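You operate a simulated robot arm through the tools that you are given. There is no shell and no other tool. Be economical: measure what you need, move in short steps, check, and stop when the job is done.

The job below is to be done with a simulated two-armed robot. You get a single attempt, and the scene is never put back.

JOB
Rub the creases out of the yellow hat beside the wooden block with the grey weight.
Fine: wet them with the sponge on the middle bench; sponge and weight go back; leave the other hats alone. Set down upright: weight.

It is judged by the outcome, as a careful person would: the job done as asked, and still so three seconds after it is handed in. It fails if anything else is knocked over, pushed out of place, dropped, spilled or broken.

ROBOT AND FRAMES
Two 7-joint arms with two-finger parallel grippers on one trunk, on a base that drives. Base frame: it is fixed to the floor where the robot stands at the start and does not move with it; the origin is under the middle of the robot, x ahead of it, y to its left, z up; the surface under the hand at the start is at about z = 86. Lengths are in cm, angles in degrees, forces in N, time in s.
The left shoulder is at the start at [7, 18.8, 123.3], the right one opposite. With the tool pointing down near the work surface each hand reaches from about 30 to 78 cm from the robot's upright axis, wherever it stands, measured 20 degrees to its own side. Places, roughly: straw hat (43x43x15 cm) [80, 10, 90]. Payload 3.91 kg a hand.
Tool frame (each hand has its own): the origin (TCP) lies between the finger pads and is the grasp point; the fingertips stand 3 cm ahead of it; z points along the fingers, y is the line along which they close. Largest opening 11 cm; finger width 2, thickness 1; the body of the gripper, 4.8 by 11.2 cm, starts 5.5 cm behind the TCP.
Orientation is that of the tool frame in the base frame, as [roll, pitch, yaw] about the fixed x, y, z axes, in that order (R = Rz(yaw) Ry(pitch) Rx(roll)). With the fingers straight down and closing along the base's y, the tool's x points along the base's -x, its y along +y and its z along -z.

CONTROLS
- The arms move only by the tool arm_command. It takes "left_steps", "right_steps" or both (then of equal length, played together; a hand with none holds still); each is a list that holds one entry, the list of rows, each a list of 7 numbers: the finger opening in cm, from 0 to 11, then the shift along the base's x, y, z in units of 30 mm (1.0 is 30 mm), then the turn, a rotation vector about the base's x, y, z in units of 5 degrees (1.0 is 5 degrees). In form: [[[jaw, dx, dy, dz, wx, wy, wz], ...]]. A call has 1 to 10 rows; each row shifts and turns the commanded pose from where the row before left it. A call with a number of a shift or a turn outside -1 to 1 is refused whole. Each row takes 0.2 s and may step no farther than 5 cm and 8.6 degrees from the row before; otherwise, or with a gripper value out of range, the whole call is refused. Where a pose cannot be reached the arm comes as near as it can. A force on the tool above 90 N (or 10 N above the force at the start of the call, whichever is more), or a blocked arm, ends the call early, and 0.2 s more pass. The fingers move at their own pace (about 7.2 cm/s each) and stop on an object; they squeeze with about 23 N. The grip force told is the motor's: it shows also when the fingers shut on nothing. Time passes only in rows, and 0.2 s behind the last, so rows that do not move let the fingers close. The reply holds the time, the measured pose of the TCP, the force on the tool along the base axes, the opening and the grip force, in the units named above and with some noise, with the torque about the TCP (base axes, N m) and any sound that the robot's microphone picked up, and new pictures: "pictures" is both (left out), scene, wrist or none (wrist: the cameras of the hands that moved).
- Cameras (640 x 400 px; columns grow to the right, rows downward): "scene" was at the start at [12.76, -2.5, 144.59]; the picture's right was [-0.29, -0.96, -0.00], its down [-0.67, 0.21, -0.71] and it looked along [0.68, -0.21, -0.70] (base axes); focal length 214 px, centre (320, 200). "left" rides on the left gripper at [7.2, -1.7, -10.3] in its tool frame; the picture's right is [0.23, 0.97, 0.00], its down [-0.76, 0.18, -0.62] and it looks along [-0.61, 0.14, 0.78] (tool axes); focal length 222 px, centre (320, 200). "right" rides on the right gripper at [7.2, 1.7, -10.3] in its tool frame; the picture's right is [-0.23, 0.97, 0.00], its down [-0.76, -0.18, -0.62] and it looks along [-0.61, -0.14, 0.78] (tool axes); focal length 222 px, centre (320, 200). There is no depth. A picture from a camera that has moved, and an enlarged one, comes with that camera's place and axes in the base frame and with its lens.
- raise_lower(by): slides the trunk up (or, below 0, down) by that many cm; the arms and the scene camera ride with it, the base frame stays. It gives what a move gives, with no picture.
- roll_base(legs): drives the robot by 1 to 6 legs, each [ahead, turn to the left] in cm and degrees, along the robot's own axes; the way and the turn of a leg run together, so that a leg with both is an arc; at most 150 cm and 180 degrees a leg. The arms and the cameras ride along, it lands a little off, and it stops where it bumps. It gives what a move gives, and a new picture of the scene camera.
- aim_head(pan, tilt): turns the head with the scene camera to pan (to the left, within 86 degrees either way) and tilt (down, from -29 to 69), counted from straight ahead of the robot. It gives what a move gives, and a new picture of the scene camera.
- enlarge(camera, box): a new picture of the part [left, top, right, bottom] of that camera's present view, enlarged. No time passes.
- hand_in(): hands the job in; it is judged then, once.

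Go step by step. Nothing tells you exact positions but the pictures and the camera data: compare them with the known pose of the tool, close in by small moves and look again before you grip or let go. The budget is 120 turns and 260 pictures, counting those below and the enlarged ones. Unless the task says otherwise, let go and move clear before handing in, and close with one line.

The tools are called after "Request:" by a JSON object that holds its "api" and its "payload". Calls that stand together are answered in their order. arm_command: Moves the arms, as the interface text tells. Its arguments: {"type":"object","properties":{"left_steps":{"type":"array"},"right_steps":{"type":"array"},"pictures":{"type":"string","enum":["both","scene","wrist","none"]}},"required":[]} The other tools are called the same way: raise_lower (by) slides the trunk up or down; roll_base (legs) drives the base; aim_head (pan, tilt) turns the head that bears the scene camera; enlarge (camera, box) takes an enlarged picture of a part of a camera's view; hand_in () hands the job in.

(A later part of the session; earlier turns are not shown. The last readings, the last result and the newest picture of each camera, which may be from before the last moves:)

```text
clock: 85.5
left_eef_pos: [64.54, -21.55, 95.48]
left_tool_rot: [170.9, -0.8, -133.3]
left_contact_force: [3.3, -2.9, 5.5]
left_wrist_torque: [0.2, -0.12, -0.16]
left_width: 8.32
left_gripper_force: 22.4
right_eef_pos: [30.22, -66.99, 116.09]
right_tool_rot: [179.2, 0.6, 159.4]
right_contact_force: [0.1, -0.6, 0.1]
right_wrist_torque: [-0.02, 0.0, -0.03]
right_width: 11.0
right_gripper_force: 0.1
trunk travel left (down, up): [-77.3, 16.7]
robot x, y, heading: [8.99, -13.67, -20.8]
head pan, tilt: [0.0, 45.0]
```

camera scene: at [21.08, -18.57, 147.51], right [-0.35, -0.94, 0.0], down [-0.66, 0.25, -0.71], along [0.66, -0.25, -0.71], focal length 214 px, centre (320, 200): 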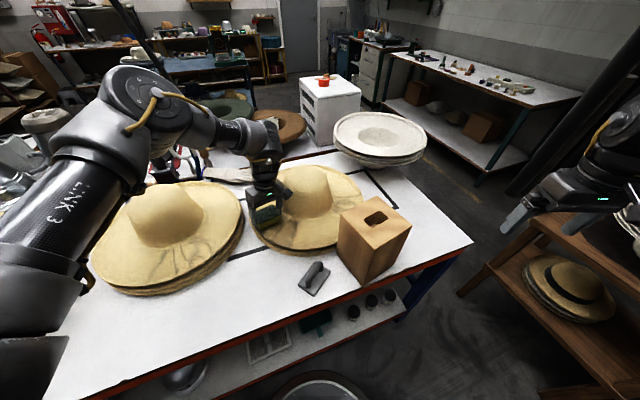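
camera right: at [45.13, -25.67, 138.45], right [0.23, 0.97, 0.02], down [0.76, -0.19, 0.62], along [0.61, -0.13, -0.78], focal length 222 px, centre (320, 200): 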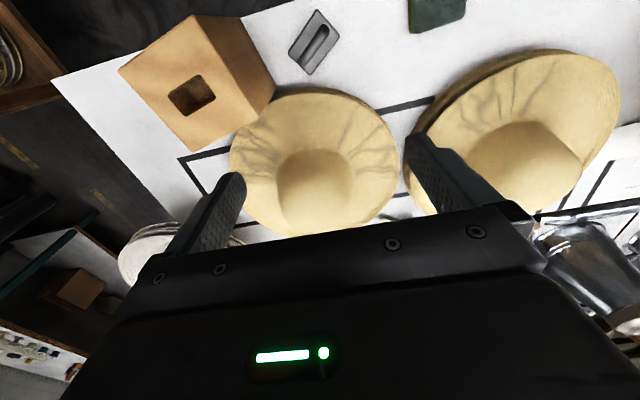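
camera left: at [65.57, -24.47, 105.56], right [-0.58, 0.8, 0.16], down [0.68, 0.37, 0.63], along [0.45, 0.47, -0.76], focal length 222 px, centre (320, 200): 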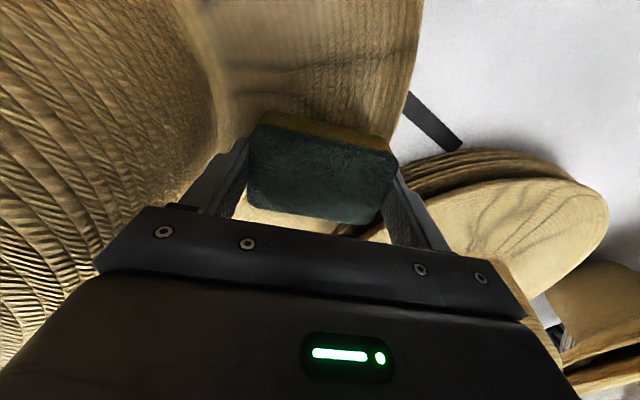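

Good contact. Finish the arc, then wipe back slightly nearer the crown.

Request:
{"api": "arm_command", "payload": {"left_steps": [[[5, -0.35, -0.33, -0.03, 0, 0, 0.6], [5, -0.35, -0.4, -0.03, 0, 0, 0.6], [5, -0.2, -0.3, 0, 0, 0, 0.3], [5, 0.35, -0.15, 0, 0, 0, 0], [5, 0.1, 0.35, 0, 0, 0, -0.5], [5, 0.3, 0.33, 0, 0, 0, -0.6], [5, 0.35, 0.25, 0, 0, 0, -0.8], [5, 0.37, 0.2, 0, 0, 0, -0.8], [5, 0.37, 0.2, 0, 0, 0, -0.8], [5, 0, 0, 0, 0, 0, 0]]]}}

```text
clock: 87.7
left_eef_pos: [67.28, -21.15, 95.52]
left_tool_rot: [171.1, -0.6, -143.3]
left_contact_force: [-1.4, 2.2, 4.7]
left_wrist_torque: [0.02, -0.16, 0.06]
left_width: 8.29
left_gripper_force: 23.2
right_eef_pos: [30.27, -66.88, 116.25]
right_tool_rot: [179.2, 0.6, 159.3]
right_contact_force: [-1.0, 0.6, -0.4]
right_wrist_torque: [0.02, 0.0, -0.02]
right_width: 10.97
right_gripper_force: 0.0
trunk travel left (down, up): [-77.3, 16.7]
robot x, y, heading: [9.02, -14.0, -20.7]
head pan, tilt: [0.0, 45.0]
camera scene: at [21.06, -18.53, 147.51], right [-0.35, -0.94, 0.0], down [-0.66, 0.25, -0.71], along [0.66, -0.25, -0.71], focal length 214 px, centre (320, 200)
camera left: at [63.48, -28.25, 105.49], right [-0.76, 0.64, 0.15], down [0.57, 0.52, 0.63], along [0.32, 0.57, -0.76], focal length 222 px, centre (320, 200)
```

scene: 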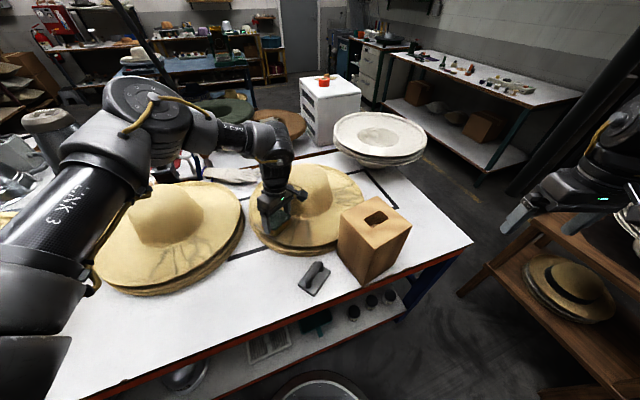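
left: 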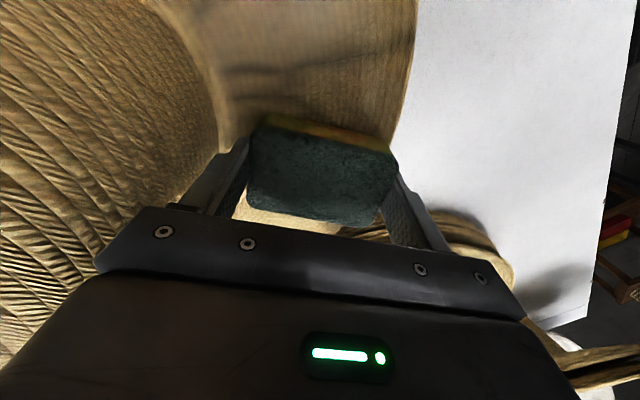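

That sector should be wet. I'll lift clear and look at the hat from above.

Request:
{"api": "arm_command", "payload": {"left_steps": [[[5, 0, 0, 0.5, 0, 0, 0], [5, -0.2, 0.3, 1, 0, 0, 0], [5, -0.4, 0.3, 1, 0, 0, 0], [5, -0.4, 0.3, 1, 0, 0, 0], [5, -0.5, 0.3, 1, 0, 0, -1], [5, -0.5, 0.3, 1, 0, 0, -1], [5, -0.5, 0.3, 1, 0, 0, -1], [5, -0.5, 0.3, 1, 0, 0, -1], [5, -0.3, 0.3, 1, 0, 0, -1], [5, 0, 0, 0.5, 0, 0, -1]]], "pictures": "both"}}

Request:
{"api": "enlarge", "payload": {"camera": "scene", "box": [230, 120, 430, 300]}}

```text
clock: 89.9
left_eef_pos: [57.35, -13.92, 122.3]
left_tool_rot: [171.1, -0.7, -173.5]
left_contact_force: [0.7, 0.3, 0.3]
left_wrist_torque: [0.04, 0.02, 0.01]
left_width: 8.29
left_gripper_force: 22.5
right_eef_pos: [30.25, -67.02, 116.07]
right_tool_rot: [179.2, 0.5, 159.4]
right_contact_force: [0.8, -0.3, 0.0]
right_wrist_torque: [0.02, 0.02, 0.0]
right_width: 11.01
right_gripper_force: 0.0
trunk travel left (down, up): [-77.3, 16.7]
robot x, y, heading: [8.89, -13.75, -20.6]
head pan, tilt: [0.0, 45.0]
camera scene: at [21.09, -18.57, 147.51], right [-0.35, -0.94, 0.0], down [-0.66, 0.25, -0.71], along [0.66, -0.25, -0.71], focal length 214 px, centre (320, 200)
camera left: at [50.55, -18.25, 132.44], right [-0.33, 0.93, 0.16], down [0.76, 0.16, 0.63], along [0.56, 0.33, -0.76], focal length 222 px, centre (320, 200)
```

scene: 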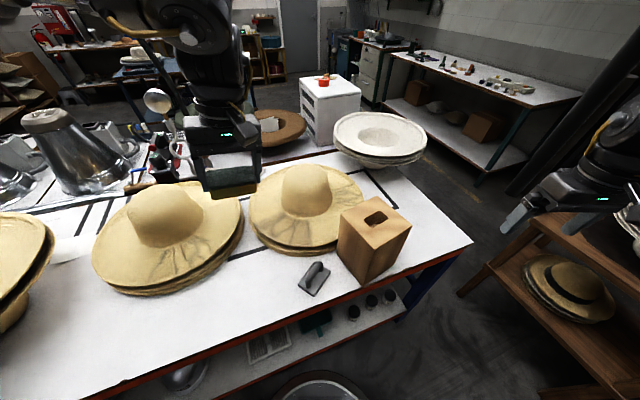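
left: 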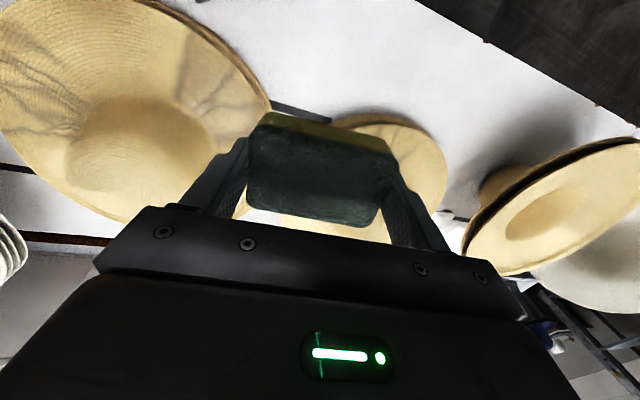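

```text
2.22 times, centred on (330, 210) of scene
camera zoom: at [21.09, -18.57, 147.51], right [-0.35, -0.94, 0.0], down [-0.66, 0.25, -0.71], along [0.66, -0.25, -0.71], focal length 477 px, centre (298, 178)
```

zoom: 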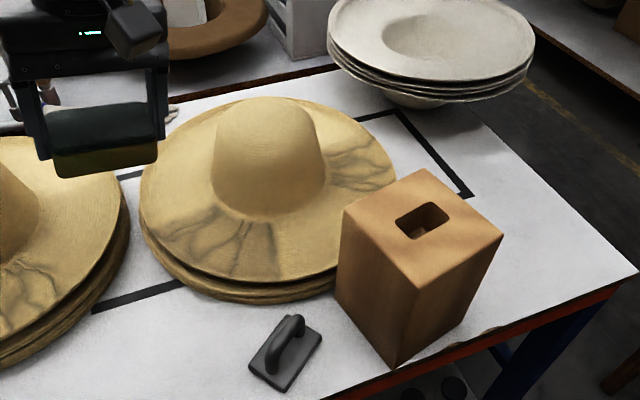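

Request:
{"api": "enlarge", "payload": {"camera": "left", "box": [0, 0, 290, 220]}}

Request:
{"api": "enlarge", "payload": {"camera": "scene", "box": [240, 150, 380, 260]}}

```text
1.82 times, centred on (145, 110) of left
camera zoom: at [50.55, -18.25, 132.44], right [-0.33, 0.93, 0.16], down [0.76, 0.16, 0.63], along [0.56, 0.33, -0.76], focal length 404 px, centre (638, 364)
```

zoom: 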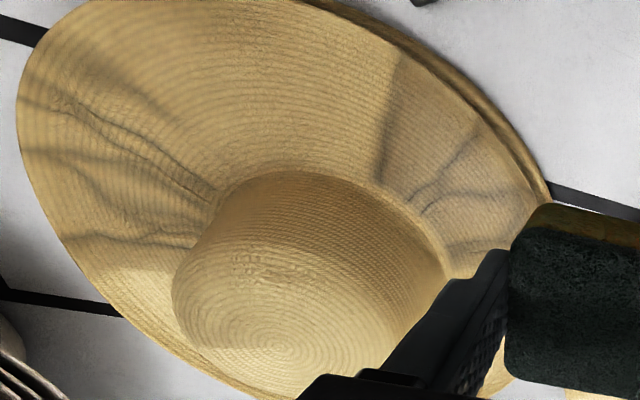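

```text
3.64 times, centred on (310, 205) of scene
camera zoom: at [21.09, -18.57, 147.51], right [-0.35, -0.94, 0.0], down [-0.66, 0.25, -0.71], along [0.66, -0.25, -0.71], focal length 780 px, centre (356, 182)
```

zoom: 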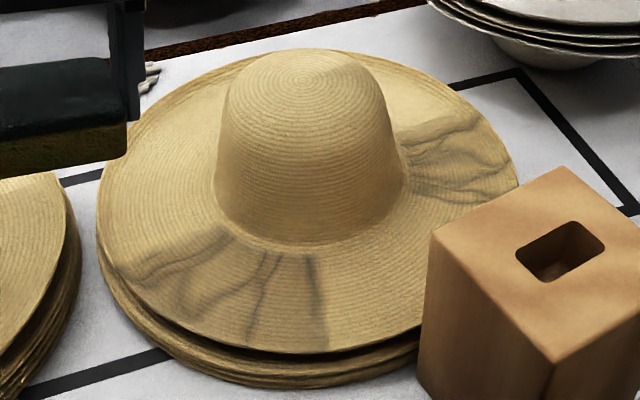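

Request:
{"api": "enlarge", "payload": {"camera": "scene", "box": [244, 180, 324, 250]}}

```text
5.71 times, centred on (284, 215) of scene
camera zoom: at [21.09, -18.57, 147.51], right [-0.35, -0.94, 0.0], down [-0.66, 0.25, -0.71], along [0.66, -0.25, -0.71], focal length 1226 px, centre (526, 114)
```

zoom: 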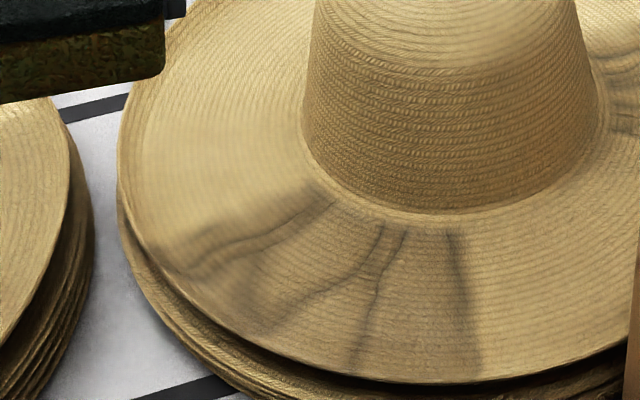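

The wet patch on the +y crease group is clearly visible and covers it. The wiping also turned the top hat by about 25° in place, so from now on I'll dab and use radial strokes only. The second crease group is now near [72, -49]; I'll drive the base to about [9, -35] to reach it.

Request:
{"api": "roll_base", "payload": {"legs": [[0, -70], [21, 0], [0, 65]]}}

Request:
{"api": "aim_head", "payload": {"pan": 5, "tilt": 45}}

```text
clock: 97.4
left_eef_pos: [57.17, -39.27, 122.41]
left_tool_rot: [171.0, -0.7, -177.9]
left_contact_force: [-0.5, 0.2, 0.3]
left_wrist_torque: [0.02, 0.01, 0.04]
left_width: 8.29
left_gripper_force: 23.2
right_eef_pos: [25.96, -89.87, 116.08]
right_tool_rot: [179.2, 0.4, 154.6]
right_contact_force: [-0.7, 0.3, 0.2]
right_wrist_torque: [-0.04, -0.01, 0.0]
right_width: 11.01
right_gripper_force: 0.1
trunk travel left (down, up): [-77.3, 16.7]
robot x, y, heading: [9.11, -34.87, -25.0]
head pan, tilt: [0.0, 45.0]
camera scene: at [20.69, -40.89, 147.51], right [-0.42, -0.91, 0.0], down [-0.64, 0.3, -0.71], along [0.64, -0.3, -0.71], focal length 214 px, centre (320, 200)
```

scene: 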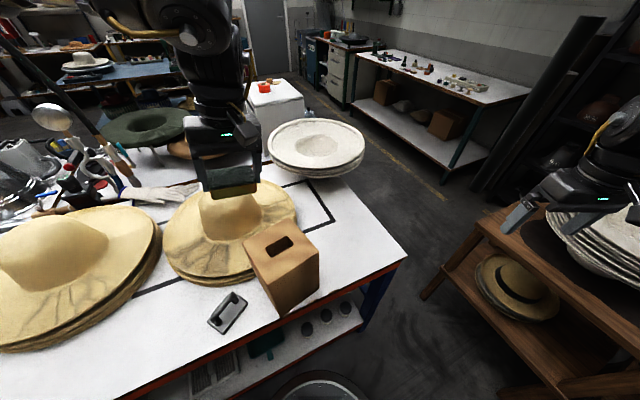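

```text
clock: 98.1
left_eef_pos: [57.15, -39.22, 122.39]
left_tool_rot: [171.0, -0.9, -177.9]
left_contact_force: [-0.3, -0.8, -0.4]
left_wrist_torque: [-0.02, -0.02, 0.01]
left_width: 8.3
left_gripper_force: 23.7
right_eef_pos: [25.89, -89.88, 116.15]
right_tool_rot: [179.2, 0.4, 154.8]
right_contact_force: [-0.3, -0.1, 0.2]
right_wrist_torque: [0.0, 0.0, -0.03]
right_width: 11.0
right_gripper_force: 0.1
trunk travel left (down, up): [-77.3, 16.7]
robot x, y, heading: [9.15, -35.29, -25.1]
head pan, tilt: [5.0, 45.0]
camera scene: at [20.98, -40.21, 147.51], right [-0.34, -0.94, 0.0], down [-0.66, 0.24, -0.71], along [0.66, -0.24, -0.71], focal length 214 px, centre (320, 200)
```

scene: 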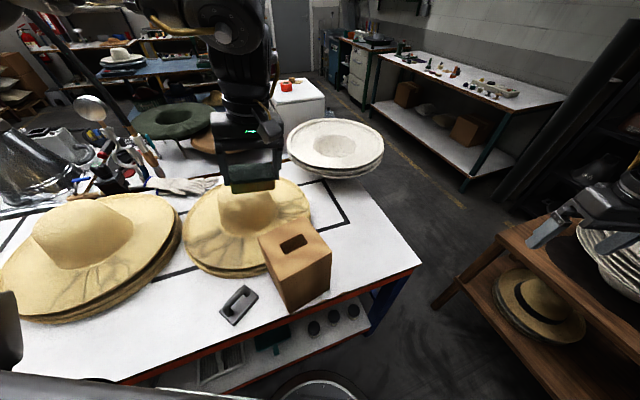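

Request:
{"api": "enlarge", "payload": {"camera": "scene", "box": [180, 160, 340, 280]}}

Request:
{"api": "enlarge", "payload": {"camera": "left", "box": [0, 0, 400, 240]}}

```text
3.33 times, centred on (260, 220) of scene
camera zoom: at [20.98, -40.21, 147.51], right [-0.34, -0.94, 0.0], down [-0.66, 0.24, -0.71], along [0.66, -0.24, -0.71], focal length 715 px, centre (520, 133)
```

zoom: 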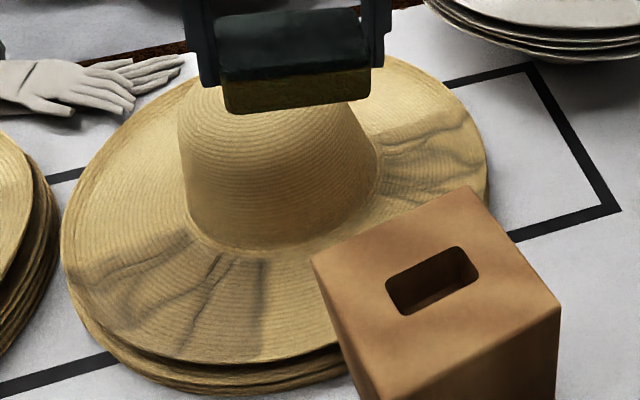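

```text
1.60 times, centred on (200, 120) of left
camera zoom: at [50.12, -42.91, 132.4], right [-0.26, 0.95, 0.16], down [0.77, 0.11, 0.63], along [0.59, 0.28, -0.76], focal length 355 px, centre (512, 328)
```

zoom: 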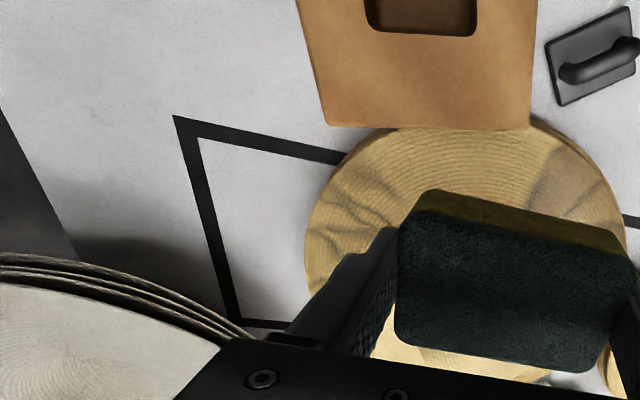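

Crease group two spans about x 64–78, y -43…-54. I'll bring the sponge over [67.7, -46.6], tilt it the other way to match the upturned brim there, and come down.

Request:
{"api": "arm_command", "payload": {"left_steps": [[[5, 0.9, -0.5, -0.4, 0, 0, 0], [5, 0.9, -0.5, -0.4, 0, 0, 0], [5, 0.9, -0.5, -0.4, -0.6, 0, 0], [5, 0.8, -0.5, -0.4, -0.8, 0, 0], [5, 0, -0.5, -0.8, -0.8, 0, 0], [5, 0, 0, -1, -0.8, 0, 0], [5, 0, 0, -1, -0.6, 0, 0], [5, 0, 0, -1, 0, 0, 0], [5, 0, 0, -0.8, 0, 0, 0]]]}}

```text
clock: 100.1
left_eef_pos: [67.81, -46.56, 103.72]
left_tool_rot: [-170.9, -1.3, -178.3]
left_contact_force: [0.1, -0.2, -0.5]
left_wrist_torque: [-0.01, 0.02, 0.02]
left_width: 8.32
left_gripper_force: 22.8
right_eef_pos: [25.98, -89.73, 116.22]
right_tool_rot: [179.2, 0.5, 154.9]
right_contact_force: [0.0, 1.0, -0.6]
right_wrist_torque: [0.0, 0.03, 0.01]
right_width: 10.99
right_gripper_force: 0.1
trunk travel left (down, up): [-77.3, 16.7]
robot x, y, heading: [9.09, -35.08, -25.2]
head pan, tilt: [5.0, 45.0]
camera scene: at [21.04, -40.18, 147.51], right [-0.34, -0.94, 0.0], down [-0.67, 0.24, -0.71], along [0.66, -0.24, -0.71], focal length 214 px, centre (320, 200)
camera left: at [60.75, -47.06, 114.41], right [-0.26, 0.95, -0.15], down [0.77, 0.3, 0.57], along [0.59, 0.03, -0.81], focal length 222 px, centre (320, 200)
```

scene: 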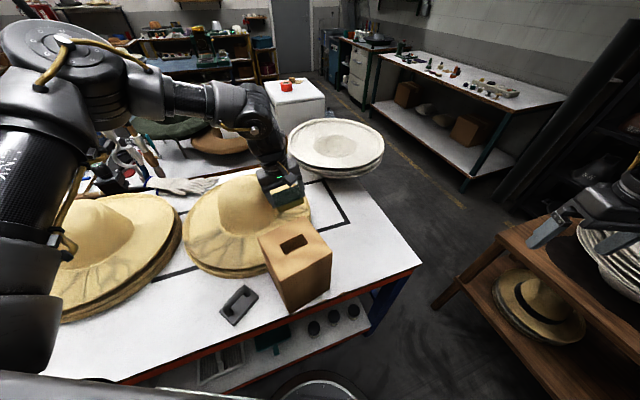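
left: 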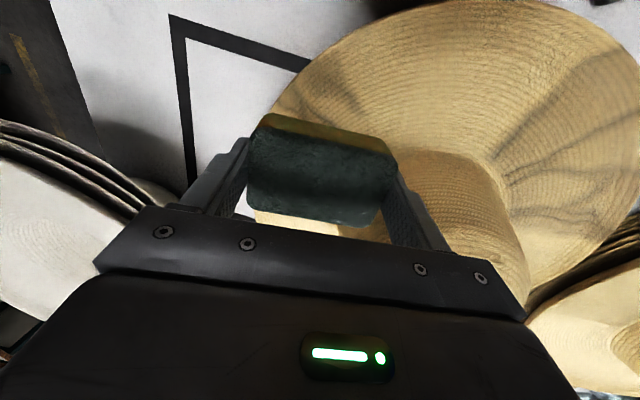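

Descending to touch the brim here.

Request:
{"api": "arm_command", "payload": {"left_steps": [[[5, 0, 0, -0.9, 0, 0, 0], [5, 0, 0, -0.9, 0, 0, 0], [5, 0, 0, -0.5, 0, 0, 0], [5, 0, 0, -0.15, 0, 0, 0], [5, 0, 0, 0, 0, 0, 0]]], "pictures": "none"}}

Request:
{"api": "arm_command", "payload": {"left_steps": [[[5, 0, 0, -0.1, 0, 0, 0], [5, 0, 0, -0.1, 0, 0, 0], [5, 0, 0, 0, 0, 0, 0]]], "pictures": "none"}}

```text
clock: 101.3
left_eef_pos: [67.68, -46.7, 96.5]
left_tool_rot: [-171.0, -1.4, -178.2]
left_contact_force: [-0.5, 0.1, -0.6]
left_wrist_torque: [-0.03, -0.01, 0.02]
left_width: 8.27
left_gripper_force: 23.1
right_eef_pos: [25.93, -89.94, 116.16]
right_tool_rot: [179.1, 0.5, 154.7]
right_contact_force: [-0.1, 0.7, 0.4]
right_wrist_torque: [-0.05, 0.02, -0.03]
right_width: 11.0
right_gripper_force: 0.0
trunk travel left (down, up): [-77.3, 16.7]
robot x, y, heading: [8.42, -35.45, -24.8]
head pan, tilt: [5.0, 45.0]
```

```text
clock: 102.1
left_eef_pos: [67.63, -46.68, 95.85]
left_tool_rot: [-171.0, -1.3, -178.2]
left_contact_force: [-0.4, -0.4, 0.4]
left_wrist_torque: [-0.02, 0.02, 0.0]
left_width: 8.29
left_gripper_force: 23.4
right_eef_pos: [25.82, -89.93, 116.16]
right_tool_rot: [179.3, 0.5, 154.8]
right_contact_force: [-0.4, -0.2, -1.0]
right_wrist_torque: [0.02, 0.01, -0.02]
right_width: 11.0
right_gripper_force: 0.1
trunk travel left (down, up): [-77.3, 16.7]
robot x, y, heading: [8.79, -34.96, -25.0]
head pan, tilt: [5.0, 45.0]
```

Request:
{"api": "arm_command", "payload": {"left_steps": [[[5, 0, 0, -0.1, 0, 0, 0], [5, 0, 0, -0.1, 0, 0, 0], [5, 0, 0, 0, 0, 0, 0]]], "pictures": "none"}}

Request:
{"api": "arm_command", "payload": {"left_steps": [[[5, 0, 0, -0.1, 0, 0, 0], [5, 0, 0, 0, 0, 0, 0]]], "pictures": "wrist"}}

```text
clock: 102.9
left_eef_pos: [67.63, -46.71, 95.62]
left_tool_rot: [-171.0, -1.2, -178.1]
left_contact_force: [3.2, -0.6, 18.2]
left_wrist_torque: [0.56, -0.55, -0.05]
left_width: 8.31
left_gripper_force: 23.3
right_eef_pos: [25.81, -89.7, 116.31]
right_tool_rot: [179.1, 0.6, 154.8]
right_contact_force: [0.2, 0.2, 0.3]
right_wrist_torque: [0.0, -0.02, 0.04]
right_width: 10.99
right_gripper_force: 0.0
trunk travel left (down, up): [-77.3, 16.7]
robot x, y, heading: [8.93, -35.35, -24.9]
head pan, tilt: [5.0, 45.0]
```

```text
clock: 103.5
left_eef_pos: [67.49, -46.85, 95.4]
left_tool_rot: [-170.7, -1.1, -178.1]
left_contact_force: [5.2, -1.8, 34.5]
left_wrist_torque: [-0.35, -0.07, -0.03]
left_width: 8.34
left_gripper_force: 22.9
right_eef_pos: [25.68, -89.86, 116.29]
right_tool_rot: [179.1, 0.6, 154.8]
right_contact_force: [-1.0, 0.3, 0.6]
right_wrist_torque: [-0.01, -0.01, -0.03]
right_width: 11.01
right_gripper_force: 0.1
trunk travel left (down, up): [-77.3, 16.7]
robot x, y, heading: [8.6, -35.07, -25.0]
head pan, tilt: [5.0, 45.0]
camera left: at [60.43, -47.2, 105.93], right [-0.26, 0.95, -0.15], down [0.76, 0.3, 0.57], along [0.59, 0.03, -0.81], focal length 222 px, centre (320, 200)
```

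left: 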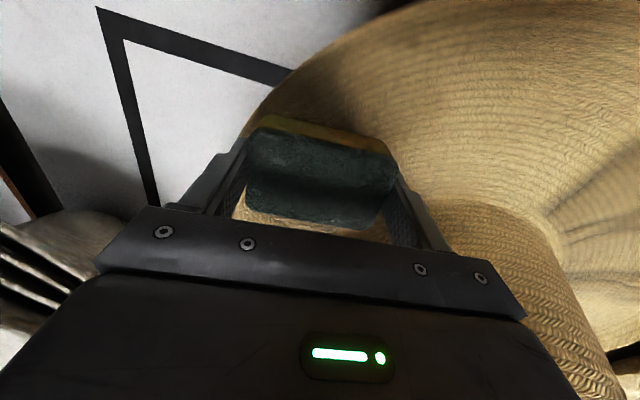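

Full contact. Small radial scrub, then lift and dab at the next spot, 3.8 cm further in x.

Request:
{"api": "arm_command", "payload": {"left_steps": [[[5, 0, 0, 0.06, 0, 0, 0], [5, 0, -0.2, 0, 0, 0, 0], [5, 0, 0.3, 0, 0, 0, 0], [5, 0, -0.1, 0.5, 0, 0, 0], [5, 0.6, -0.2, 0.1, 0, 0, 0], [5, 0.65, -0.2, 0, 0, 0, 0], [5, 0, 0, -0.6, 0, 0, 0], [5, 0, -0.2, 0, 0, 0, 0], [5, 0, 0.2, 0, 0, 0, 0], [5, 0, 0, 0, 0, 0, 0]]], "pictures": "none"}}

```text
clock: 105.7
left_eef_pos: [71.37, -47.98, 95.13]
left_tool_rot: [-171.0, -1.2, -178.5]
left_contact_force: [1.5, -5.3, 12.3]
left_wrist_torque: [0.04, -0.25, -0.1]
left_width: 8.34
left_gripper_force: 23.0
right_eef_pos: [25.77, -89.97, 116.15]
right_tool_rot: [179.1, 0.6, 154.8]
right_contact_force: [0.1, -0.3, 0.5]
right_wrist_torque: [-0.02, -0.01, 0.02]
right_width: 11.0
right_gripper_force: 0.1
trunk travel left (down, up): [-77.3, 16.7]
robot x, y, heading: [8.73, -35.33, -25.2]
head pan, tilt: [5.0, 45.0]
```

Next dabs at x≈75 and x≈78.5.

Request:
{"api": "arm_command", "payload": {"left_steps": [[[5, 0, 0, -0.06, 0, 0, 0], [5, 0, 0, 0.06, 0, 0, 0], [5, 0, 0, 0.6, 0, 0, 0], [5, 0.6, 0, 0, 0, 0, 0], [5, 0.65, 0, 0, 0, 0, 0], [5, 0, 0, -0.6, 0, 0, 0], [5, 0, -0.2, -0.06, 0, 0, 0], [5, 0, 0.3, 0, 0, 0, 0], [5, 0, -0.1, 0, 0, 0, 0], [5, 0, 0, 0, 0, 0, 0]]], "pictures": "none"}}

Request:
{"api": "arm_command", "payload": {"left_steps": [[[5, 0, 0, 0, 0, 0, 0], [5, 0, 0, 0.6, 0, 0, 0], [5, 0.6, 0.1, 0, 0, 0, 0], [5, 0.5, 0.1, 0, 0, 0, 0], [5, 0, 0, -0.6, 0, 0, 0], [5, 0, -0.2, 0, 0, 0, 0], [5, 0, 0.3, 0, 0, 0, 0], [5, 0, 0, 0, 0, 0, 0]]], "pictures": "wrist"}}

```text
clock: 107.9
left_eef_pos: [75.01, -48.0, 95.15]
left_tool_rot: [-170.9, -1.2, -178.2]
left_contact_force: [3.9, -8.2, 22.9]
left_wrist_torque: [0.62, -0.35, -0.26]
left_width: 8.33
left_gripper_force: 22.8
right_eef_pos: [25.64, -90.13, 116.17]
right_tool_rot: [179.1, 0.5, 154.8]
right_contact_force: [1.1, 0.4, -0.3]
right_wrist_torque: [-0.02, -0.02, 0.01]
right_width: 10.99
right_gripper_force: 0.0
trunk travel left (down, up): [-77.3, 16.7]
robot x, y, heading: [8.78, -35.47, -24.5]
head pan, tilt: [5.0, 45.0]
```

```text
clock: 109.7
left_eef_pos: [77.66, -47.36, 95.19]
left_tool_rot: [-170.7, -1.2, -178.1]
left_contact_force: [1.5, -11.6, 22.3]
left_wrist_torque: [0.62, -0.28, -0.08]
left_width: 8.32
left_gripper_force: 22.8
left hand out of reach, approached as far as the arm can: row 4, 5
right_eef_pos: [25.66, -89.92, 116.08]
right_tool_rot: [179.1, 0.7, 154.8]
right_contact_force: [0.5, 0.0, 0.2]
right_wrist_torque: [-0.01, 0.03, -0.03]
right_width: 10.98
right_gripper_force: 0.0
trunk travel left (down, up): [-77.3, 16.7]
robot x, y, heading: [8.56, -35.07, -24.6]
head pan, tilt: [5.0, 45.0]
camera left: at [70.42, -47.78, 105.82], right [-0.26, 0.95, -0.15], down [0.76, 0.3, 0.57], along [0.59, 0.03, -0.81], focal length 222 px, centre (320, 200)
```

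left: 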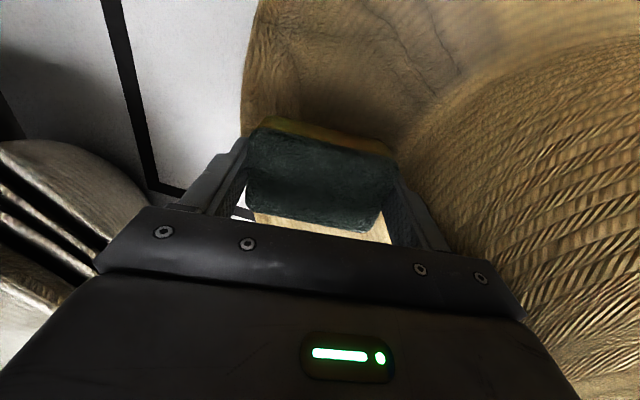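

Now lift clear and inspect.

Request:
{"api": "arm_command", "payload": {"left_steps": [[[5, 0, 0, 0.6, 0, 0, 0], [5, -0.6, 0, 0.8, 0, 0, 0], [5, -0.8, 0, 1, 0, 0, 0], [5, -0.8, 0, 1, 0, 0, 0], [5, -0.8, 0.2, 1, 0.6, 0, 0], [5, -0.8, 0.3, 1, 0.6, 0, 0], [5, -0.8, 0.5, 1, 0.6, 0, 0], [5, -0.8, 0.8, 1, 0, 0, 0], [5, -0.8, 0.8, 1, 0, 0, 0], [5, -0.5, 0.8, 0.5, 0, 0, 0]]], "pictures": "both"}}

Request:
{"api": "enlarge", "payload": {"camera": "scene", "box": [180, 160, 340, 280]}}

Request:
{"api": "enlarge", "payload": {"camera": "left", "box": [0, 0, 400, 240]}}

```text
clock: 111.9
left_eef_pos: [57.49, -36.85, 121.64]
left_tool_rot: [-180.0, -1.1, -178.1]
left_contact_force: [0.1, -0.3, -0.1]
left_wrist_torque: [0.03, 0.0, -0.02]
left_width: 8.35
left_gripper_force: 23.0
right_eef_pos: [25.88, -89.72, 116.21]
right_tool_rot: [179.3, 0.5, 154.8]
right_contact_force: [-0.6, -0.1, -0.5]
right_wrist_torque: [0.0, -0.01, 0.0]
right_width: 11.02
right_gripper_force: 0.1
trunk travel left (down, up): [-77.3, 16.7]
robot x, y, heading: [8.65, -35.06, -25.0]
head pan, tilt: [5.0, 45.0]
camera scene: at [20.94, -40.06, 147.51], right [-0.34, -0.94, 0.0], down [-0.66, 0.24, -0.71], along [0.66, -0.24, -0.71], focal length 214 px, centre (320, 200)
camera left: at [50.4, -39.08, 132.12], right [-0.26, 0.97, 0.0], down [0.77, 0.2, 0.61], along [0.59, 0.16, -0.79], focal length 222 px, centre (320, 200)
```

scene: 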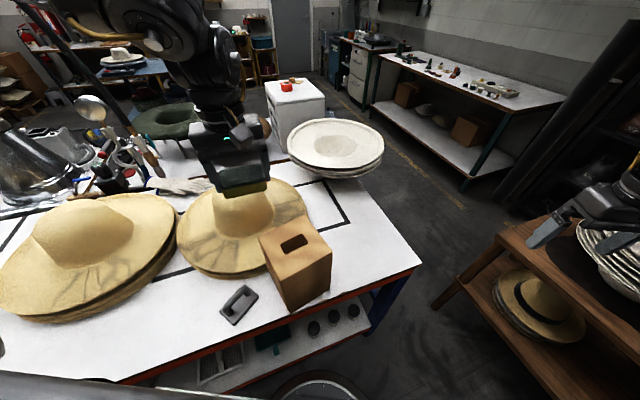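
left: 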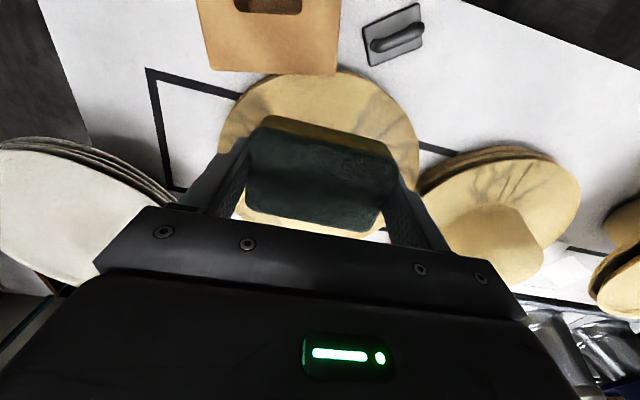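

```text
3.33 times, centred on (260, 220) of scene
camera zoom: at [20.94, -40.06, 147.51], right [-0.34, -0.94, 0.0], down [-0.66, 0.24, -0.71], along [0.66, -0.24, -0.71], focal length 715 px, centre (520, 133)
```

zoom: 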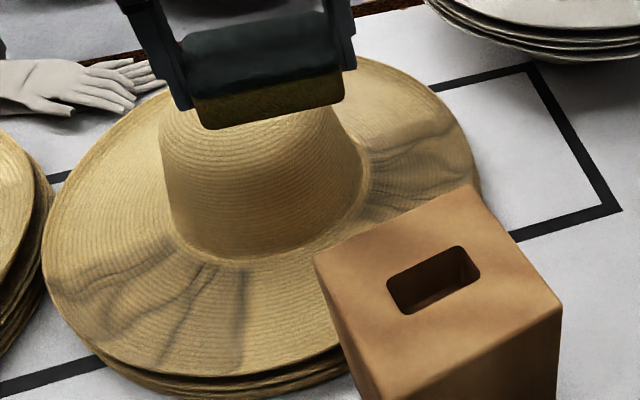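

```text
1.60 times, centred on (200, 120) of left
camera zoom: at [50.4, -39.08, 132.12], right [-0.26, 0.97, 0.0], down [0.77, 0.2, 0.61], along [0.59, 0.16, -0.79], focal length 355 px, centre (512, 328)
```

zoom: 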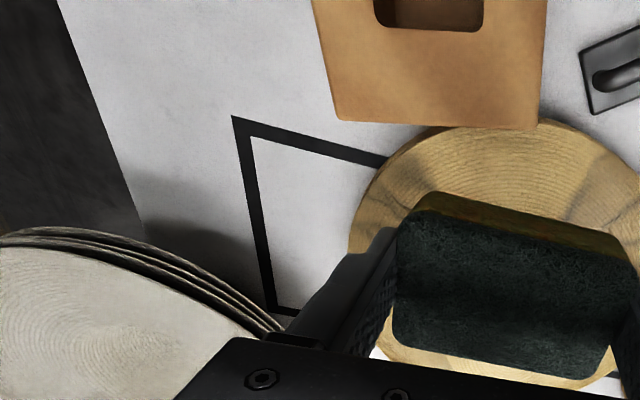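

Both crease groups now show damp patches; the top hat has slid about 1–2 cm toward +y, which I'll correct while rubbing. Now I'll drive back to the pick-up spot to return the sponge.

Request:
{"api": "roll_base", "payload": {"legs": [[0, -65], [-21, 0], [0, 90], [-8, 0]]}}

Request:
{"api": "aim_head", "payload": {"pan": -10, "tilt": 52}}

```text
clock: 120.8
left_eef_pos: [46.58, 4.23, 121.59]
left_tool_rot: [179.8, -1.2, -154.1]
left_contact_force: [-0.5, -0.8, -0.7]
left_wrist_torque: [0.01, 0.03, 0.01]
left_width: 8.33
left_gripper_force: 22.8
right_eef_pos: [39.0, -56.82, 116.02]
right_tool_rot: [179.2, 0.3, 178.6]
right_contact_force: [0.2, -0.7, 0.4]
right_wrist_torque: [0.0, -0.01, 0.0]
right_width: 11.02
right_gripper_force: 0.0
trunk travel left (down, up): [-77.3, 16.7]
robot x, y, heading: [1.02, -13.34, -0.8]
head pan, tilt: [5.0, 45.0]
camera scene: at [14.44, -13.3, 147.46], right [0.07, -1.0, 0.0], down [-0.71, -0.05, -0.71], along [0.7, 0.05, -0.71], focal length 214 px, centre (320, 200)
```

scene: 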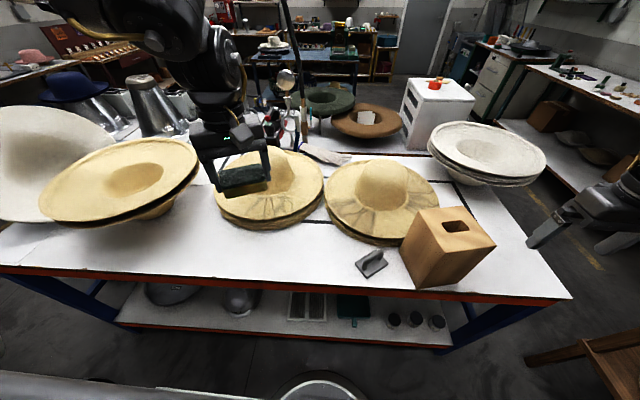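

```text
clock: 121.6
left_eef_pos: [45.98, 4.24, 121.64]
left_tool_rot: [180.0, -1.0, -154.2]
left_contact_force: [0.2, 0.7, -0.6]
left_wrist_torque: [0.01, 0.01, 0.01]
left_width: 8.3
left_gripper_force: 23.2
right_eef_pos: [38.49, -56.71, 116.17]
right_tool_rot: [179.2, 0.6, 178.6]
right_contact_force: [-0.4, -0.2, 1.0]
right_wrist_torque: [0.02, -0.03, 0.02]
right_width: 11.01
right_gripper_force: 0.0
trunk travel left (down, up): [-77.3, 16.7]
robot x, y, heading: [0.81, -13.4, -0.9]
head pan, tilt: [-10.0, 52.0]
camera scene: at [13.07, -15.26, 146.58], right [-0.19, -0.98, 0.0], down [-0.77, 0.15, -0.62], along [0.61, -0.12, -0.79], focal length 214 px, centre (320, 200)
```

scene: 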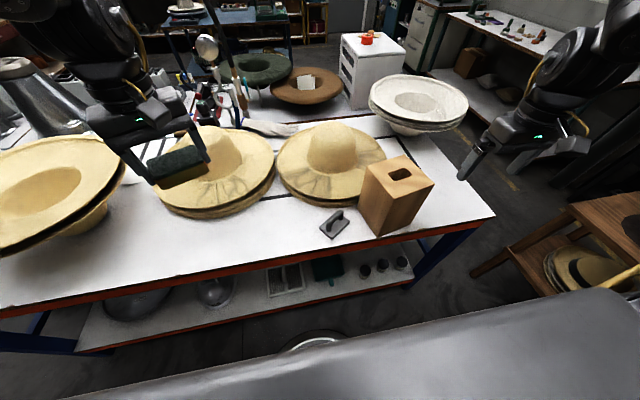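

Bring the sponge back over its original place [47.8, -5.0] with the original yaw.

Request:
{"api": "arm_command", "payload": {"left_steps": [[[5, 0.12, -0.6, -0.5, 0, 0, -0.85], [5, 0.12, -0.6, -0.8, 0, 0, -0.85], [5, 0.12, -0.6, -1, 0, 0, -0.85], [5, 0.12, -0.6, -1, 0, 0, -0.85], [5, 0.12, -0.65, -1, 0, 0, -0.85], [5, 0, 0, -1, 0, 0, 0], [5, 0, 0, -1, 0, 0, 0], [5, 0, 0, -1, 0, 0, 0], [5, 0, 0, 0, 0, 0, 0]]]}}

```text
clock: 123.6
left_eef_pos: [48.05, -4.67, 99.58]
left_tool_rot: [-180.0, -1.1, -175.6]
left_contact_force: [0.1, -0.3, 0.1]
left_wrist_torque: [0.01, -0.02, -0.02]
left_width: 8.31
left_gripper_force: 23.0
right_eef_pos: [38.6, -56.66, 116.18]
right_tool_rot: [179.2, 0.5, 178.5]
right_contact_force: [0.6, -0.5, -0.2]
right_wrist_torque: [0.01, -0.02, -0.01]
right_width: 10.99
right_gripper_force: 0.1
trunk travel left (down, up): [-77.3, 16.7]
robot x, y, heading: [1.0, -13.96, -1.0]
head pan, tilt: [-10.0, 52.0]
camera scene: at [13.27, -15.27, 146.56], right [-0.19, -0.98, 0.0], down [-0.77, 0.15, -0.62], along [0.6, -0.12, -0.79], focal length 214 px, centre (320, 200)
camera left: at [40.96, -7.22, 110.06], right [-0.3, 0.95, 0.0], down [0.76, 0.24, 0.61], along [0.58, 0.19, -0.79], focal length 222 px, centre (320, 200)
```

scene: 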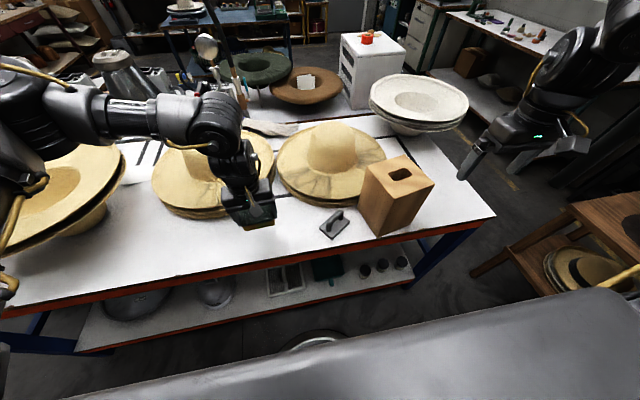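
left: 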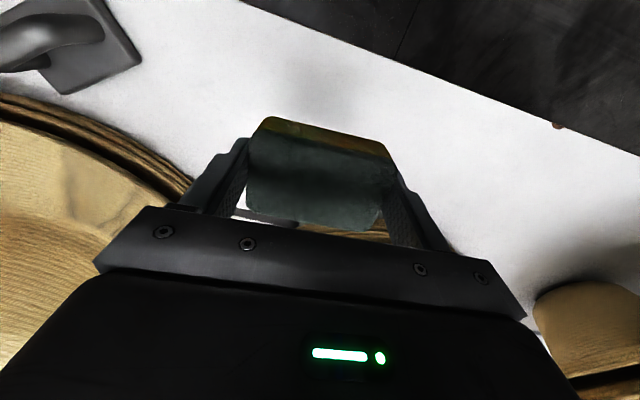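

Request:
{"api": "arm_command", "payload": {"left_steps": [[[5, -0.1, -0.1, -1, 0, 0, 0], [5, 0, 0, -1, 0, 0, 0], [5, 0, 0, -0.8, 0, 0, 0], [5, 0, 0, -0.1, 0, 0, 0], [5, 0, 0, 0, 0, 0, 0]]], "pictures": "wrist"}}

```text
clock: 124.8
left_eef_pos: [47.75, -5.18, 91.06]
left_tool_rot: [180.0, -1.0, -175.3]
left_contact_force: [0.4, 0.5, 0.3]
left_wrist_torque: [-0.03, -0.03, -0.01]
left_width: 8.35
left_gripper_force: 23.0
right_eef_pos: [38.75, -56.71, 116.09]
right_tool_rot: [179.3, 0.5, 178.5]
right_contact_force: [-0.5, 0.2, -0.9]
right_wrist_torque: [0.01, 0.0, -0.03]
right_width: 10.99
right_gripper_force: 0.0
trunk travel left (down, up): [-77.3, 16.7]
robot x, y, heading: [0.73, -13.93, -1.1]
head pan, tilt: [-10.0, 52.0]
camera left: at [40.81, -7.65, 101.57], right [-0.3, 0.95, 0.0], down [0.76, 0.24, 0.61], along [0.58, 0.19, -0.79], focal length 222 px, centre (320, 200)
```

left: 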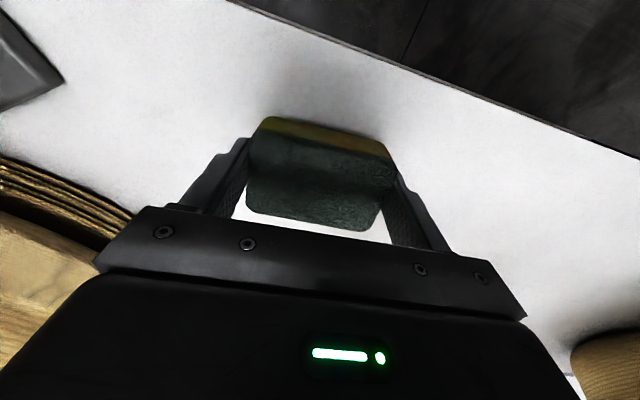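

Down to light contact, then release.

Request:
{"api": "arm_command", "payload": {"left_steps": [[[5, 0, 0, -0.1, 0, 0, 0], [5, 0, 0, -0.08, 0, 0, 0], [5, 0, 0, 0, 0, 0, 0]]], "pictures": "none"}}

```text
clock: 125.6
left_eef_pos: [47.74, -5.12, 90.59]
left_tool_rot: [180.0, -1.1, -175.5]
left_contact_force: [-0.6, -0.6, -0.2]
left_wrist_torque: [0.02, 0.02, -0.03]
left_width: 8.32
left_gripper_force: 23.3
right_eef_pos: [38.79, -56.69, 116.09]
right_tool_rot: [179.2, 0.5, 178.6]
right_contact_force: [-0.7, 0.2, 0.4]
right_wrist_torque: [0.01, 0.0, 0.0]
right_width: 10.99
right_gripper_force: 0.1
trunk travel left (down, up): [-77.3, 16.7]
robot x, y, heading: [1.12, -13.59, -1.3]
head pan, tilt: [-10.0, 52.0]
```

Request:
{"api": "arm_command", "payload": {"left_steps": [[[5, 0, 0, -0.05, 0, 0, 0], [5, 0, 0, -0.05, 0, 0, 0], [5, 0, 0, 0, 0, 0, 0]]], "pictures": "none"}}

```text
clock: 126.4
left_eef_pos: [47.79, -5.12, 90.1]
left_tool_rot: [-179.9, -1.1, -175.3]
left_contact_force: [-0.5, 0.0, -1.1]
left_wrist_torque: [0.01, -0.01, -0.01]
left_width: 8.34
left_gripper_force: 23.5
right_eef_pos: [38.64, -56.74, 116.1]
right_tool_rot: [179.2, 0.4, 178.6]
right_contact_force: [-0.3, 0.1, 0.7]
right_wrist_torque: [0.01, 0.01, 0.01]
right_width: 11.01
right_gripper_force: 0.0
trunk travel left (down, up): [-77.3, 16.7]
robot x, y, heading: [1.11, -13.96, -1.2]
head pan, tilt: [-10.0, 52.0]
```

Request:
{"api": "arm_command", "payload": {"left_steps": [[[5, 0, 0, -0.08, 0, 0, 0], [5, 0, 0, 0, 0, 0, 0]]], "pictures": "none"}}

Request:
{"api": "arm_command", "payload": {"left_steps": [[[5, 0, 0, -0.07, 0, 0, 0], [5, 0, 0, 0, 0, 0, 0]]], "pictures": "wrist"}}

```text
clock: 127.0
left_eef_pos: [47.76, -5.09, 89.97]
left_tool_rot: [-179.9, -1.2, -175.3]
left_contact_force: [-0.1, -1.2, 0.6]
left_wrist_torque: [0.0, -0.02, -0.02]
left_width: 8.33
left_gripper_force: 22.9
right_eef_pos: [38.72, -56.72, 116.06]
right_tool_rot: [179.2, 0.5, 178.6]
right_contact_force: [0.7, 0.1, 0.1]
right_wrist_torque: [-0.01, 0.02, -0.03]
right_width: 10.99
right_gripper_force: 0.0
trunk travel left (down, up): [-77.3, 16.7]
robot x, y, heading: [0.76, -13.63, -1.1]
head pan, tilt: [-10.0, 52.0]
```

```text
clock: 127.6
left_eef_pos: [47.89, -5.21, 89.75]
left_tool_rot: [-179.9, -0.9, -175.4]
left_contact_force: [0.9, 1.8, 16.1]
left_wrist_torque: [-0.64, 0.29, -0.01]
left_width: 8.32
left_gripper_force: 23.4
right_eef_pos: [38.64, -56.76, 116.16]
right_tool_rot: [179.1, 0.6, 178.5]
right_contact_force: [0.7, -0.4, -0.9]
right_wrist_torque: [-0.02, -0.02, -0.03]
right_width: 10.99
right_gripper_force: 0.0
trunk travel left (down, up): [-77.3, 16.7]
robot x, y, heading: [1.04, -13.86, -0.9]
head pan, tilt: [-10.0, 52.0]
camera left: at [40.75, -7.63, 100.28], right [-0.3, 0.95, 0.0], down [0.76, 0.24, 0.61], along [0.58, 0.19, -0.79], focal length 222 px, centre (320, 200)
```

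left: 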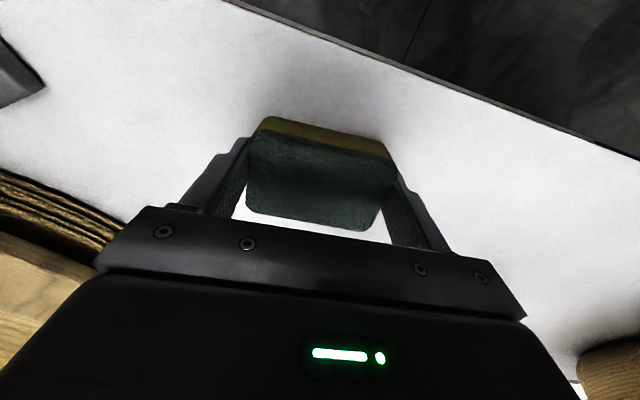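

Contact with the bench. Release and lift away.

Request:
{"api": "arm_command", "payload": {"left_steps": [[[11, 0, 0, 0, 0, 0, 0], [11, 0, 0, 0, 0, 0, 0], [11, 0, 0, 0.3, 0, 0, 0], [11, 0, 0, 1, 0, 0, 0], [11, 0, 0, 1, 0, 0, 0], [11, 0, 0, 1, 0, 0, 0], [11, 0, 0, 1, 0, 0, 0], [11, 0, 0, 1, 0, 0, 0], [11, 0, 0, 1, 0, 0, 0]]]}}

```text
clock: 129.6
left_eef_pos: [47.8, -5.14, 108.39]
left_tool_rot: [-179.9, -1.0, -175.4]
left_contact_force: [0.2, -0.8, -0.3]
left_wrist_torque: [-0.02, -0.02, 0.0]
left_width: 10.98
left_gripper_force: 0.0
right_eef_pos: [38.76, -56.73, 116.2]
right_tool_rot: [179.2, 0.5, 178.6]
right_contact_force: [-0.7, 0.0, 1.0]
right_wrist_torque: [0.02, -0.02, 0.01]
right_width: 10.99
right_gripper_force: 0.0
trunk travel left (down, up): [-77.3, 16.7]
robot x, y, heading: [1.08, -13.27, -1.0]
head pan, tilt: [-10.0, 52.0]
camera scene: at [13.25, -15.32, 146.55], right [-0.19, -0.98, 0.0], down [-0.77, 0.15, -0.62], along [0.6, -0.12, -0.79], focal length 214 px, centre (320, 200)
camera left: at [40.77, -7.56, 118.98], right [-0.3, 0.95, 0.01], down [0.76, 0.24, 0.61], along [0.58, 0.19, -0.79], focal length 222 px, centre (320, 200)
```

scene: 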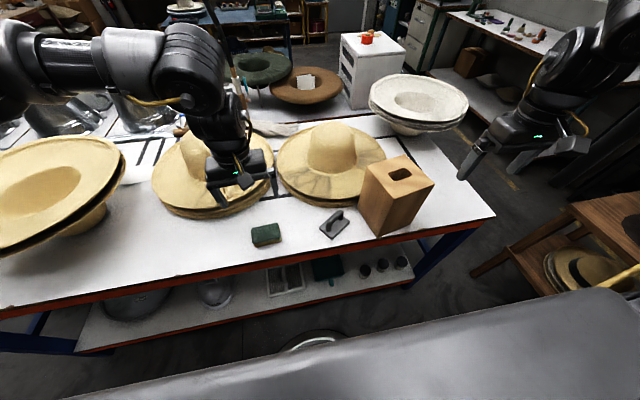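
left: 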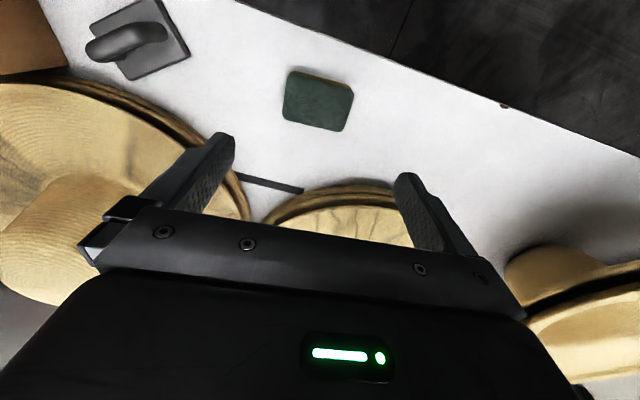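

The sponge is back in place. Now I'll look at the weight in detail.

Request:
{"api": "enlarge", "payload": {"camera": "left", "box": [60, 0, 220, 100]}}

Request:
{"api": "enlarge", "payload": {"camera": "scene", "box": [290, 190, 370, 250]}}

```text
4.00 times, centred on (140, 50) of left
camera zoom: at [40.77, -7.56, 118.98], right [-0.3, 0.95, 0.01], down [0.76, 0.24, 0.61], along [0.58, 0.19, -0.79], focal length 888 px, centre (1040, 800)
```

zoom: 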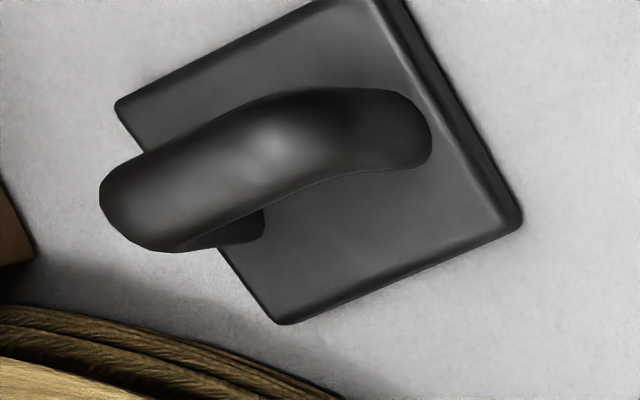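

```text
6.67 times, centred on (330, 220) of scene
camera zoom: at [13.25, -15.32, 146.55], right [-0.19, -0.98, 0.0], down [-0.77, 0.15, -0.62], along [0.6, -0.12, -0.79], focal length 1430 px, centre (253, 67)
```

zoom: 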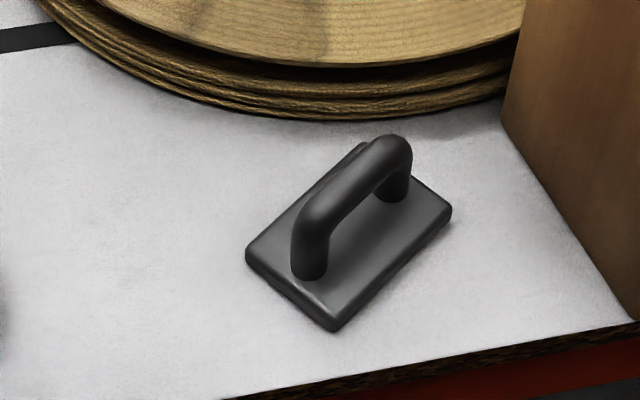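

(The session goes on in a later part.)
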